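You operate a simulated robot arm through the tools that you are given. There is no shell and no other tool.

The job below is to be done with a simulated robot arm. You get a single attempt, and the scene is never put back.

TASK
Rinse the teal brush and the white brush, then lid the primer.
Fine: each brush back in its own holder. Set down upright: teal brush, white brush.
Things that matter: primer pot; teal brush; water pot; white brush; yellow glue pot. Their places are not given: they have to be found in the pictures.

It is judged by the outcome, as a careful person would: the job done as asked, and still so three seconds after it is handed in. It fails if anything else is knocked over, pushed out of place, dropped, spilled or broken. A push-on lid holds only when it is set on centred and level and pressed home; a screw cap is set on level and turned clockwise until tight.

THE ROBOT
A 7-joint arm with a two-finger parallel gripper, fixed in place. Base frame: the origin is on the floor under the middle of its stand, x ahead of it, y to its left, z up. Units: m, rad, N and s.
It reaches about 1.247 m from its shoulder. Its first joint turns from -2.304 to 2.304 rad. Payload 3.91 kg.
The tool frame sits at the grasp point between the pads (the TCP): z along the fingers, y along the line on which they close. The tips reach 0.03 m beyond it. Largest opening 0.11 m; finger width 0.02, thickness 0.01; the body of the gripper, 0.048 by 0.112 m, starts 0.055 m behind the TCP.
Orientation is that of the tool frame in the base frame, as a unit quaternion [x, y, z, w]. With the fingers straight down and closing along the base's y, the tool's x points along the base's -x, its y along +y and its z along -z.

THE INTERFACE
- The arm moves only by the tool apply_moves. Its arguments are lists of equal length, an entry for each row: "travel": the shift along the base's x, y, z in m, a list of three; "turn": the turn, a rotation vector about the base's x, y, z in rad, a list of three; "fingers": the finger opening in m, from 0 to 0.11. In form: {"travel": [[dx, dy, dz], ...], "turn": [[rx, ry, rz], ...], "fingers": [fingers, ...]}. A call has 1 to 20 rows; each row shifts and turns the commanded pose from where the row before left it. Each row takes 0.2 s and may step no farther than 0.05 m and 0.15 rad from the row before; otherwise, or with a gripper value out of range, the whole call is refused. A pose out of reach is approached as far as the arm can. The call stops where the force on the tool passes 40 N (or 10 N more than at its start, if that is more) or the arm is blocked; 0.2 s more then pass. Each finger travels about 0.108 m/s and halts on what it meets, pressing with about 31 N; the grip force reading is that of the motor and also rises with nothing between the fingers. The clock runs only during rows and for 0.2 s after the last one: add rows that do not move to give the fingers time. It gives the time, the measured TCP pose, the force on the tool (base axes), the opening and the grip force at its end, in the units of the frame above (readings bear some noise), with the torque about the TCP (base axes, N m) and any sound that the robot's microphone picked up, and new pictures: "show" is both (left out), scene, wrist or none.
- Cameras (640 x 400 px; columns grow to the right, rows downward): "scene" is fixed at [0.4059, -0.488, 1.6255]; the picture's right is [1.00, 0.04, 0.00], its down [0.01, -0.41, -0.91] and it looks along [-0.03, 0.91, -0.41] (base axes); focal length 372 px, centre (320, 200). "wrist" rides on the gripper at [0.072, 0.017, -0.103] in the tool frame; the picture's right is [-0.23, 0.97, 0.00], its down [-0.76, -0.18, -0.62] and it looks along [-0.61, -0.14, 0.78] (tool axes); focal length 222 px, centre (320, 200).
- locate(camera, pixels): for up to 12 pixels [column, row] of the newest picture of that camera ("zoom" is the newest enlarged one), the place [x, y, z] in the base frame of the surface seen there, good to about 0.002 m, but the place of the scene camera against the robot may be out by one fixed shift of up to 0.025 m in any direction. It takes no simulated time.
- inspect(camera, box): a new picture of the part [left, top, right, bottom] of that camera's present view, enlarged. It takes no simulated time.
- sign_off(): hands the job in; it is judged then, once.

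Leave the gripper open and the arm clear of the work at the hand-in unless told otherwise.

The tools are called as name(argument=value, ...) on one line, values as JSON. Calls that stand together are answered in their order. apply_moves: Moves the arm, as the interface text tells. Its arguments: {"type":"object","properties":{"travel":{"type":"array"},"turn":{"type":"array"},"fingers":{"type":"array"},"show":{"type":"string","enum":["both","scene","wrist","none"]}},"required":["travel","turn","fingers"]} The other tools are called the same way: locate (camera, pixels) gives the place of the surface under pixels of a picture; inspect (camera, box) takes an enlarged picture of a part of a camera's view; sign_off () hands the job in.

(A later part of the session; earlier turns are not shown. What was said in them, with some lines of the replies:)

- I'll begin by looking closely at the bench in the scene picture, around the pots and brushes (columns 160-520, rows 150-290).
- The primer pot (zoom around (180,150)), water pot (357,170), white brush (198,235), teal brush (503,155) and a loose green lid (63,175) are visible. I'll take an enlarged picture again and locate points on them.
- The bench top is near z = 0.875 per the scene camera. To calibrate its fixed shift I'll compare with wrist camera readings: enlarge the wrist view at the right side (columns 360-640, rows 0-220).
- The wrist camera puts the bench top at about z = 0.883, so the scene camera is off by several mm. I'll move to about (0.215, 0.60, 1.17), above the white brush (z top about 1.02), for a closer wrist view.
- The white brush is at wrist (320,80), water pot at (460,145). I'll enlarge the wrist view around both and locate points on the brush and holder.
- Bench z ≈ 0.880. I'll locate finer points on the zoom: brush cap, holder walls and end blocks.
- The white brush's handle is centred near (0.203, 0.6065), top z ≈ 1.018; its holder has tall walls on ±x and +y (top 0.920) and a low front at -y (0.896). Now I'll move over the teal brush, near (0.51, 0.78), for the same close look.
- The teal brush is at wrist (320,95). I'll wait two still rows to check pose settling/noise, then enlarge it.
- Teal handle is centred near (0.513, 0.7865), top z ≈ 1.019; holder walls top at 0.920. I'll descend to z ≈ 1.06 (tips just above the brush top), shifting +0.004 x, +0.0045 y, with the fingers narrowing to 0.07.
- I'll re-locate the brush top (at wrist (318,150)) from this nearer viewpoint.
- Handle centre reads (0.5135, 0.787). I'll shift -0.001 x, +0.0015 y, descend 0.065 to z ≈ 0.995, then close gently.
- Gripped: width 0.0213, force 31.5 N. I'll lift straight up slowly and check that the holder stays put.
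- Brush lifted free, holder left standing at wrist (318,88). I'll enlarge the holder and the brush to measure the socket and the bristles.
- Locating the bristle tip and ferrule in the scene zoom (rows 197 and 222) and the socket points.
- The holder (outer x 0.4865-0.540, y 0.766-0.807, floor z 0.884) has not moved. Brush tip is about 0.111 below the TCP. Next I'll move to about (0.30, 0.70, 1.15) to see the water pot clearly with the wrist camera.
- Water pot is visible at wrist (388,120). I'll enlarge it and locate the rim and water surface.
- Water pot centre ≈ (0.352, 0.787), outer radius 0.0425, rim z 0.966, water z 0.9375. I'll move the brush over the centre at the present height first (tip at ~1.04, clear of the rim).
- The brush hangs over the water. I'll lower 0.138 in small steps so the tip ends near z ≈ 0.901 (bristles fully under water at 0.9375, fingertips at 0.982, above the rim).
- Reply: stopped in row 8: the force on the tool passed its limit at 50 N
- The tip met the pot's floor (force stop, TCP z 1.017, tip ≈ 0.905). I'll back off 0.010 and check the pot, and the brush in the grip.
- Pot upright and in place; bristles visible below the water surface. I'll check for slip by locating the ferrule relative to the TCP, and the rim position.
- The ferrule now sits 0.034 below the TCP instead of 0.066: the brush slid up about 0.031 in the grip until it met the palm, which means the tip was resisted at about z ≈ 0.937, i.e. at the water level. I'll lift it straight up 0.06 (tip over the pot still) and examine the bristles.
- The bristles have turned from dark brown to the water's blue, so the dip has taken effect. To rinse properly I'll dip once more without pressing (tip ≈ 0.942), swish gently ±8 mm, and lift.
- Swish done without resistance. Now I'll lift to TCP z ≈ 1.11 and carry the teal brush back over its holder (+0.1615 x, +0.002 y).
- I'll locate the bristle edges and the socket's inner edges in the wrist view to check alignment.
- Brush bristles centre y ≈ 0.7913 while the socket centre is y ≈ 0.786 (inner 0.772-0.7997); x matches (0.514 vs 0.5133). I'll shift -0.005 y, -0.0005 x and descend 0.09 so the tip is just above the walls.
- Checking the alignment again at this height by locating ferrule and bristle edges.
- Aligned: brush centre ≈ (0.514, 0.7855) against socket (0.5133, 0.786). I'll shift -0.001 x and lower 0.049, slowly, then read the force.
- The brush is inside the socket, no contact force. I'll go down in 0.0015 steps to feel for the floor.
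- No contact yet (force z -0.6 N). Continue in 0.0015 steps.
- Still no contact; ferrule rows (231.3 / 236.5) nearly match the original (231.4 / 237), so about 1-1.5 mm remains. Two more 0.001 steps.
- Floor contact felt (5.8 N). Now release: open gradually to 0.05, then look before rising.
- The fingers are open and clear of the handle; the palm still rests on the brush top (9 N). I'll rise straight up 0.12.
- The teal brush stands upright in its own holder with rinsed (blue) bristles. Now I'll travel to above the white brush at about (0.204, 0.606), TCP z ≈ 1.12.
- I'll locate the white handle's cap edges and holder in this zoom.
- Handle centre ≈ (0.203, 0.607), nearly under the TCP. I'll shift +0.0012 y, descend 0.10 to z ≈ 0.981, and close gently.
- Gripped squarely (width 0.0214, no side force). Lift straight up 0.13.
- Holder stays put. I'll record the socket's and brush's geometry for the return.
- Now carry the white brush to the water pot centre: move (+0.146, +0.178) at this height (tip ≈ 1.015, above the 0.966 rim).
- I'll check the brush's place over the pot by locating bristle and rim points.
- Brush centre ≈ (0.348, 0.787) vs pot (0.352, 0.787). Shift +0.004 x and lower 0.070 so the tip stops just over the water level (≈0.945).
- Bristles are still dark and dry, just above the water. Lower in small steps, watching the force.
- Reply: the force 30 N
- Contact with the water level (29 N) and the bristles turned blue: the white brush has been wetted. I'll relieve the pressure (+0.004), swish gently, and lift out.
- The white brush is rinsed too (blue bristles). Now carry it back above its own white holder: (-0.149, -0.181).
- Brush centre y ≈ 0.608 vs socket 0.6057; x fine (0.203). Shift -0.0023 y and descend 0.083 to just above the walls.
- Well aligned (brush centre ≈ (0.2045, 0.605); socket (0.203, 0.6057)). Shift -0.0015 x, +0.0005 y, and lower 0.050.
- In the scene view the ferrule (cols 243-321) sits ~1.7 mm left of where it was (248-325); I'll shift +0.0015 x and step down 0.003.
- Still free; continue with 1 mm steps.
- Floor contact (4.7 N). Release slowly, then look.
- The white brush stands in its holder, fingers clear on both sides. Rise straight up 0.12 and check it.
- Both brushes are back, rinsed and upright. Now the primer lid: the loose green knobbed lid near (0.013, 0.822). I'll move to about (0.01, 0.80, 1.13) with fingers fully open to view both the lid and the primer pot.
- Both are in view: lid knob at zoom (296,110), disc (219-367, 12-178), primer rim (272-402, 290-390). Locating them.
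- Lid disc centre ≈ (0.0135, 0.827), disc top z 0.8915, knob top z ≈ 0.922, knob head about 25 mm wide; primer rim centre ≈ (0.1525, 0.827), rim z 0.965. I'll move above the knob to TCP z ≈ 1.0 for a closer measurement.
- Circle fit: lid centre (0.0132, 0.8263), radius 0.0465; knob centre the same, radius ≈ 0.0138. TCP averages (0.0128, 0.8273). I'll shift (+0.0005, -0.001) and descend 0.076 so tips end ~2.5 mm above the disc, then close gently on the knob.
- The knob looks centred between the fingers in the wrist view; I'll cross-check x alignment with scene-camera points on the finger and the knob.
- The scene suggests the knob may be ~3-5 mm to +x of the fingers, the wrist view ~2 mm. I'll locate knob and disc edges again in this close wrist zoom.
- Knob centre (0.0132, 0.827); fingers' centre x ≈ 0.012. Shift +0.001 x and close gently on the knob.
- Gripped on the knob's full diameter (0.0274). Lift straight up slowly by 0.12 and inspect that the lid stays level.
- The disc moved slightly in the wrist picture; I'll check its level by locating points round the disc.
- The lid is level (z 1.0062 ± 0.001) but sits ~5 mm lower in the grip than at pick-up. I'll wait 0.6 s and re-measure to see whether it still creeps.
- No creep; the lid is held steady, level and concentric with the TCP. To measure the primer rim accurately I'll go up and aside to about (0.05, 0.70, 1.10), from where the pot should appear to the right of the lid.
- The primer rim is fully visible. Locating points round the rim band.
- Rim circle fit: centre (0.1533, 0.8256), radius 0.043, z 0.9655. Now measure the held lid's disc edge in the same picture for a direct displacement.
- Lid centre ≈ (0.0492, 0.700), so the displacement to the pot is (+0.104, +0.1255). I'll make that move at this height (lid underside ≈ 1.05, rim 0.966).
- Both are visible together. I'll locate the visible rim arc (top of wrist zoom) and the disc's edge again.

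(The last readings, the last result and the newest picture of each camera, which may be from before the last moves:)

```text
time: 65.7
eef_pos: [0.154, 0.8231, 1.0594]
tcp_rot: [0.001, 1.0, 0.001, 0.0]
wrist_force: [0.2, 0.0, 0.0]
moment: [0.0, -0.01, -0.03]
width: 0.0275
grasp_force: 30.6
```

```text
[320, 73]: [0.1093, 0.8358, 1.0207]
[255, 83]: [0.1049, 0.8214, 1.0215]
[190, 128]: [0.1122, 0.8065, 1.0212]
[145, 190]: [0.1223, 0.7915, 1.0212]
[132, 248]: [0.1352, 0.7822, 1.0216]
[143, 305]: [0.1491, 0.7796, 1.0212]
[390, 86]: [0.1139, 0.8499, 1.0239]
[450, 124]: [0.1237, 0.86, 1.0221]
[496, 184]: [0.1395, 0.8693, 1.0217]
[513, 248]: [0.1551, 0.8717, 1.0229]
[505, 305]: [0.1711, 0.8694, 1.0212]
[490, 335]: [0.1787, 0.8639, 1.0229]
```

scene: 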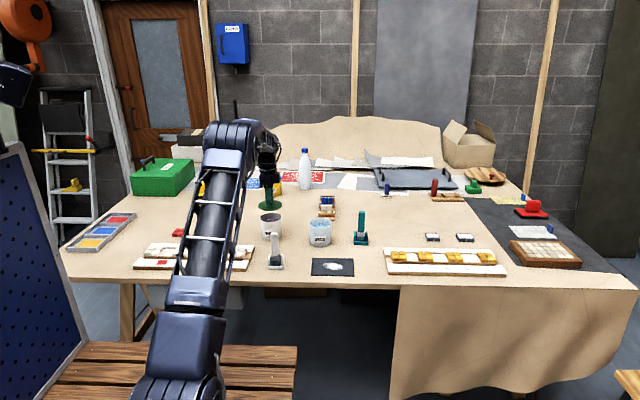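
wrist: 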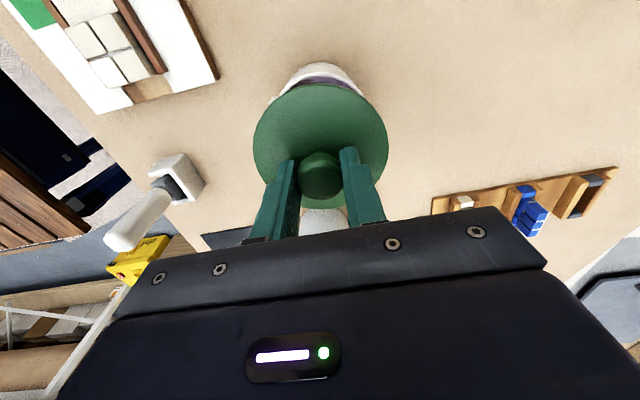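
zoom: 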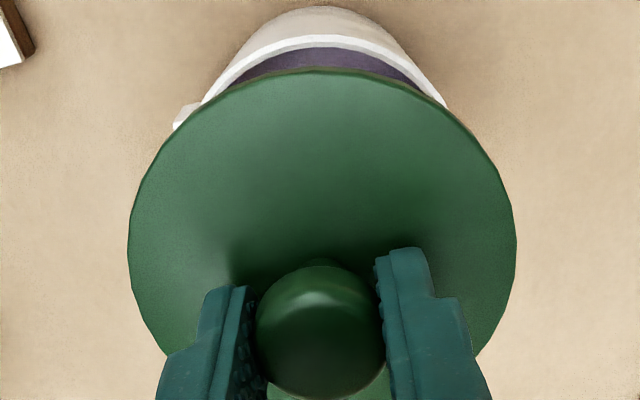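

Lid centre (0.1532, 0.8255) vs rim centre (0.1534, 0.8257): aligned within ~0.5 mm and level. Lower 0.038 slowly so the plug is just above the rim.

apply_moves(travel=[[0, 0, -0.012], [0, 0, -0.01], [0, 0, -0.01], [0, 0, -0.006], [0, 0, 0], [0, 0, 0]], turn=[[0, 0, 0], [0, 0, 0], [0, 0, 0], [0, 0, 0], [0, 0, 0], [0, 0, 0]], fingers=[0, 0, 0, 0, 0, 0])

inspect(camera="wrist", box=[240, 60, 400, 200])

inspect(camera="scene", box=[240, 200, 300, 250])

```text
time: 67.0
eef_pos: [0.1541, 0.8245, 1.022]
tcp_rot: [0.0, 1.0, 0.003, 0.001]
wrist_force: [-0.6, -0.3, -0.3]
moment: [0.0, 0.0, 0.01]
width: 0.0274
grasp_force: 31.5
```

scene: 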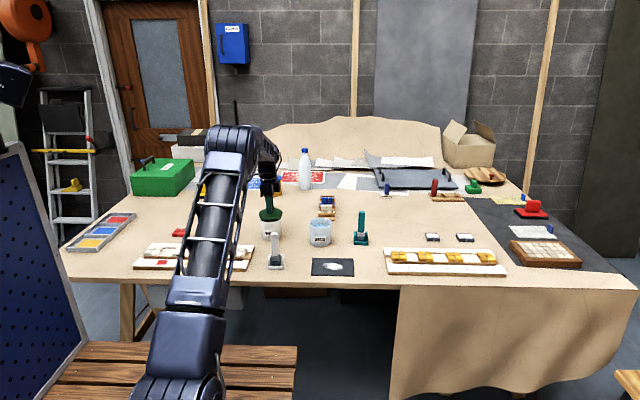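
wrist: 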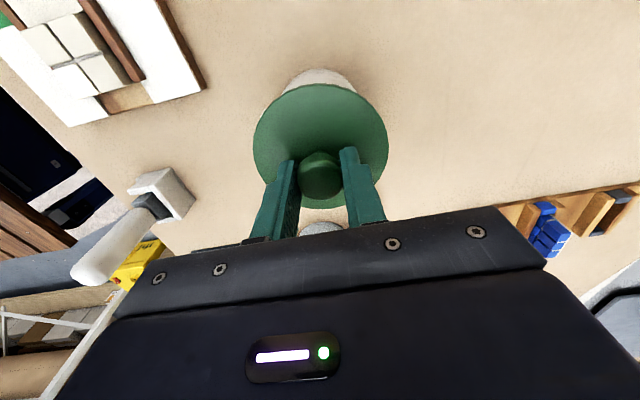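

```text
2.86 times, centred on (320, 130) of wrist
```

zoom: 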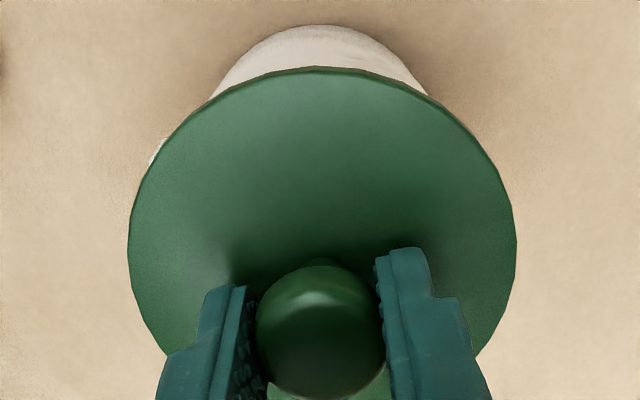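

```text
8.00 times, centred on (270, 225) of scene
```

zoom: 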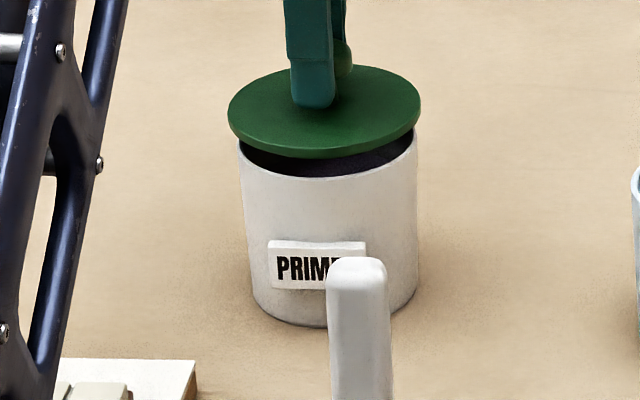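

Well centred (lid cols 228-420, pot 239-417, as perspective predicts). Continue down in 2 mm steps, watching force.

apply_moves(travel=[[0, 0, -0.002], [0, 0, -0.002], [0, 0, -0.002], [0, 0, 0]], turn=[[0, 0, 0], [0, 0, 0], [0, 0, 0], [0, 0, 0]], fingers=[0, 0, 0, 0], show="none")

```text
time: 68.0
eef_pos: [0.1532, 0.8244, 1.0156]
tcp_rot: [0.0, 1.0, 0.002, 0.001]
wrist_force: [0.4, 0.1, 0.0]
moment: [0.01, 0.02, 0.04]
width: 0.0275
grasp_force: 31.0
```

apply_moves(travel=[[0, 0, -0.0015], [0, 0, -0.0015], [0, 0, 0]], turn=[[0, 0, 0], [0, 0, 0], [0, 0, 0]], fingers=[0, 0, 0], show="none")

inspect(camera="scene", box=[240, 200, 300, 250])

```text
time: 68.8
eef_pos: [0.1538, 0.825, 1.0147]
tcp_rot: [-0.001, 1.0, 0.002, 0.001]
wrist_force: [0.4, 0.3, 0.0]
moment: [0.01, -0.01, -0.02]
width: 0.0274
grasp_force: 31.0
```

```text
8.00 times, centred on (270, 225) of scene
```

zoom: 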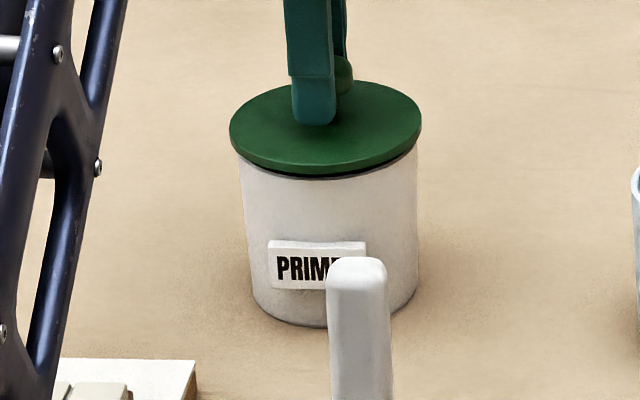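

Only a small gap remains; no force yet. Continue 1.5 mm at a time.

apply_moves(travel=[[0, 0, -0.0015], [0, 0, 0]], turn=[[0, 0, 0], [0, 0, 0]], fingers=[0, 0], show="none")

```text
time: 69.5
eef_pos: [0.1534, 0.8242, 1.0133]
tcp_rot: [-0.001, 1.0, 0.002, 0.002]
wrist_force: [0.2, -0.4, -0.3]
moment: [0.01, 0.0, 0.0]
width: 0.0272
grasp_force: 30.6
```

apply_moves(travel=[[0, 0, -0.0015], [0, 0, 0]], turn=[[0, 0, 0], [0, 0, 0]], fingers=[0, 0], show="none")

inspect(camera="scene", box=[240, 200, 300, 250])

```text
time: 70.0
eef_pos: [0.1536, 0.8256, 1.0113]
tcp_rot: [0.0, 1.0, 0.001, 0.001]
wrist_force: [-0.5, -0.2, 1.0]
moment: [0.01, 0.04, -0.04]
width: 0.0276
grasp_force: 31.1
```

```text
8.00 times, centred on (270, 225) of scene
```

zoom: 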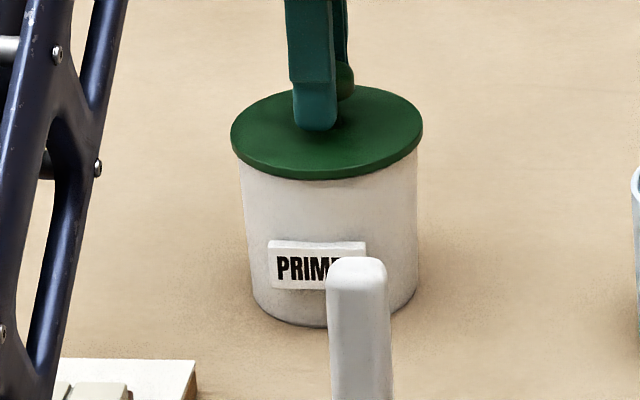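

The plug has entered the mouth freely. Continue 1 mm at a time until it seats.

apply_moves(travel=[[0, 0, -0.001], [0, 0, 0]], turn=[[0, 0, 0], [0, 0, 0]], fingers=[0, 0], show="none")

```text
time: 70.7
eef_pos: [0.1541, 0.824, 1.0094]
tcp_rot: [0.0, 1.0, 0.002, 0.0]
wrist_force: [0.8, -0.4, -1.1]
moment: [0.01, -0.01, -0.01]
width: 0.0276
grasp_force: 30.9
```

apply_moves(travel=[[0, 0, -0.001], [0, 0, 0]], turn=[[0, 0, 0], [0, 0, 0]], fingers=[0, 0], show="none")

```text
time: 71.2
eef_pos: [0.1541, 0.8255, 1.0091]
tcp_rot: [-0.001, 1.0, 0.002, 0.001]
wrist_force: [0.2, -0.5, -0.5]
moment: [-0.03, -0.03, -0.01]
width: 0.0274
grasp_force: 30.5
```

apply_moves(travel=[[0, 0, -0.001], [0, 0, 0]], turn=[[0, 0, 0], [0, 0, 0]], fingers=[0, 0], show="none")

inspect(camera="scene", box=[240, 200, 300, 250])

```text
time: 71.8
eef_pos: [0.1533, 0.8254, 1.0091]
tcp_rot: [0.001, 1.0, 0.001, 0.001]
wrist_force: [0.0, -0.5, 3.8]
moment: [0.01, -0.03, 0.0]
width: 0.0273
grasp_force: 31.5
heard: snap
```

```text
8.00 times, centred on (270, 225) of scene
```

zoom: 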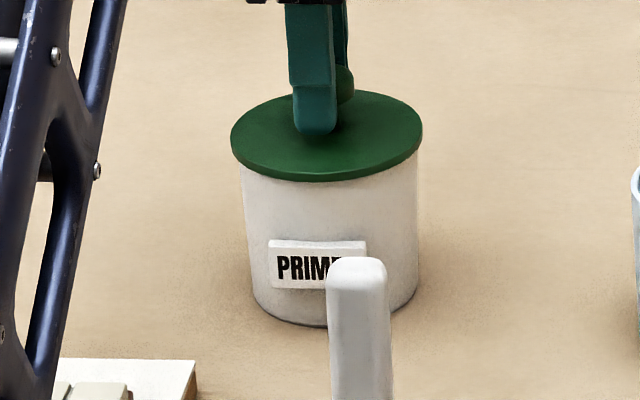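

A snap was heard at 3.8 N: the lid has clicked home. I'll press a touch more (1.5 mm command) to be sure it is seated.

apply_moves(travel=[[0, 0, -0.001], [0, 0, -0.0005], [0, 0, 0]], turn=[[0, 0, 0], [0, 0, 0], [0, 0, 0]], fingers=[0, 0, 0], show="none")

```text
time: 72.7
eef_pos: [0.1532, 0.8248, 1.0074]
tcp_rot: [0.0, 1.0, 0.002, 0.001]
wrist_force: [0.2, 2.5, 20.8]
moment: [0.04, -0.02, 0.0]
width: 0.0277
grasp_force: 30.7
```

20.8 N and solid: it is seated. Relieve the pressure, open the fingers, then look.

apply_moves(travel=[[0, 0, 0.001], [0, 0, 0], [0, 0, 0], [0, 0, 0], [0, 0, 0], [0, 0, 0]], turn=[[0, 0, 0], [0, 0, 0], [0, 0, 0], [0, 0, 0], [0, 0, 0], [0, 0, 0]], fingers=[0, 0.03, 0.04, 0.055, 0.06, 0.06])

inspect(camera="scene", box=[240, 200, 300, 250])

```text
time: 74.0
eef_pos: [0.1541, 0.8255, 1.0071]
tcp_rot: [-0.001, 1.0, 0.001, 0.001]
wrist_force: [0.6, 0.3, 0.7]
moment: [0.02, 0.06, 0.0]
width: 0.0599
grasp_force: 0.1
```

scene: 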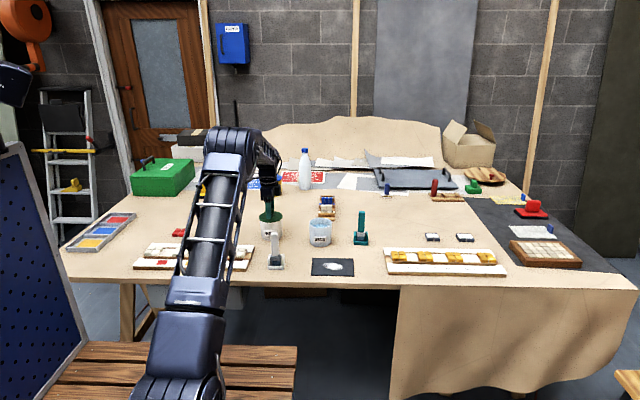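
wrist: 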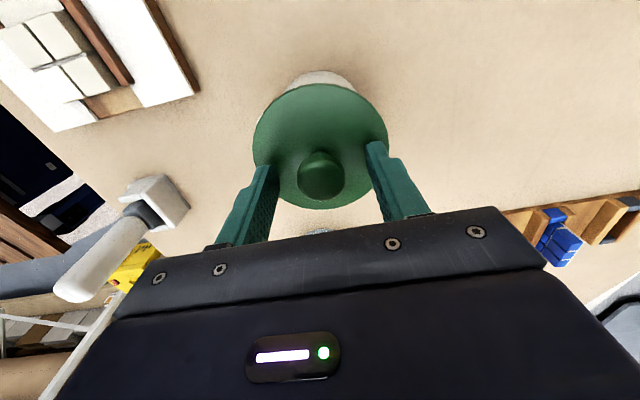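

```text
8.00 times, centred on (270, 225) of scene
```

zoom: 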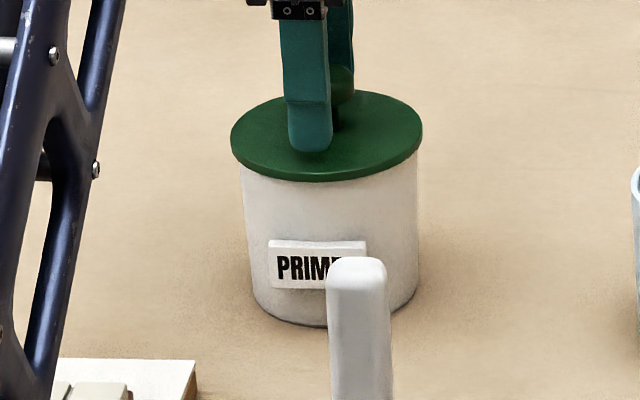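

The lid sits flat on the primer. Rise straight up and retreat toward the starting pose, fingers open, then check everything.

apply_moves(travel=[[0, 0, 0.015], [0, 0, 0.03], [0, 0, 0.04], [0, 0, 0.04], [0, 0, 0.04], [0, 0, 0.04], [-0.015, -0.04, 0.02], [-0.015, -0.04, 0.02], [-0.015, -0.04, 0.02], [-0.015, -0.04, 0.02], [-0.015, -0.04, 0.02], [-0.015, -0.04, 0.02], [-0.015, -0.04, 0], [-0.015, -0.04, 0], [-0.015, -0.04, 0], [0, 0, 0], [0, 0, 0]], turn=[[0, 0, 0], [0, 0, 0], [0, 0, 0], [0, 0, 0], [0, 0, 0], [0, 0, 0], [0, 0, 0], [0, 0, 0], [0, 0, 0], [0, 0, 0], [0, 0, 0], [0, 0, 0], [0, 0, 0], [0, 0, 0], [0, 0, 0], [0, 0, 0], [0, 0, 0]], fingers=[0.06, 0.06, 0.06, 0.06, 0.06, 0.08, 0.11, 0.11, 0.11, 0.11, 0.11, 0.11, 0.11, 0.11, 0.11, 0.11, 0.11])

inspect(camera="scene", box=[220, 190, 400, 290])

inspect(camera="wrist", box=[340, 0, 640, 200])

```text
time: 77.7
eef_pos: [0.0171, 0.4654, 1.3324]
tcp_rot: [0.0, 1.0, 0.002, 0.0]
wrist_force: [-0.1, 0.3, 0.0]
moment: [-0.01, -0.01, 0.0]
width: 0.11
grasp_force: 0.0
```

scene: 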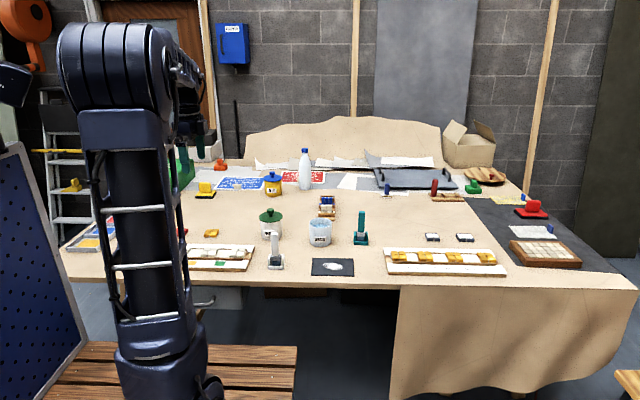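
wrist: 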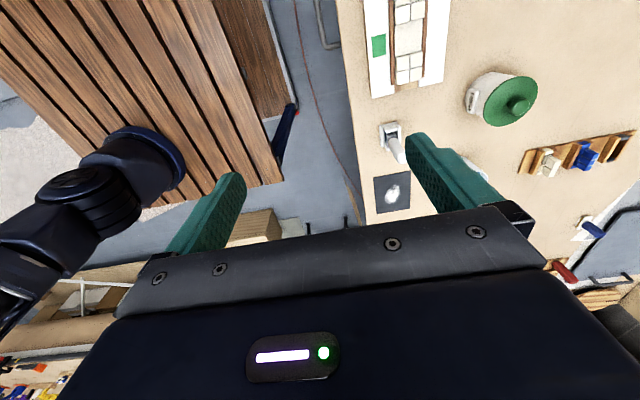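

```text
3.56 times, centred on (310, 240) of scene
```

zoom: 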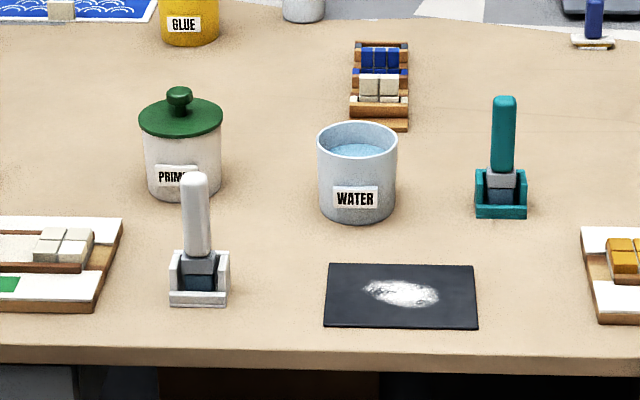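

```text
2.00 times, centred on (490, 100) of wrist
```

zoom: 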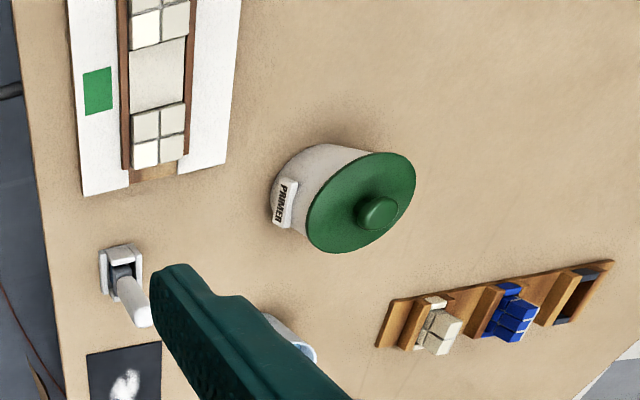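

Everything checks out. Both brushes stand upright in their own holders with rinsed blue bristles, and the holders are where they started. The primer has its green lid on, level, centred and snapped home. The water and glue pots are untouched, and the gripper is open and clear of the bench. Handing in.

sign_off()

```text
The job is handed in.
```

The job is done and handed in: both brushes are rinsed and back in their own holders, and the primer is lidded.

- **Brushes:** Each one's bristles turned from dark brown to the water's blue when dipped, and each was swished gently before going back. Both stand upright, and their holders are where they started.
- **Lid:** The loose green knobbed lid went on centred and level. I heard it snap, then pressed it to about 21 N to make sure it was home.
- **Hard contact:** On the teal brush's first dip I pressed too far. The water level turned out to be solid, so the brush slid about 3 cm up in the grip and the arm stopped itself at 50 N. The water pot stayed upright and in place.

In the last pictures the water and glue pots are untouched, nothing else on the bench looks moved, and the gripper is open and clear.
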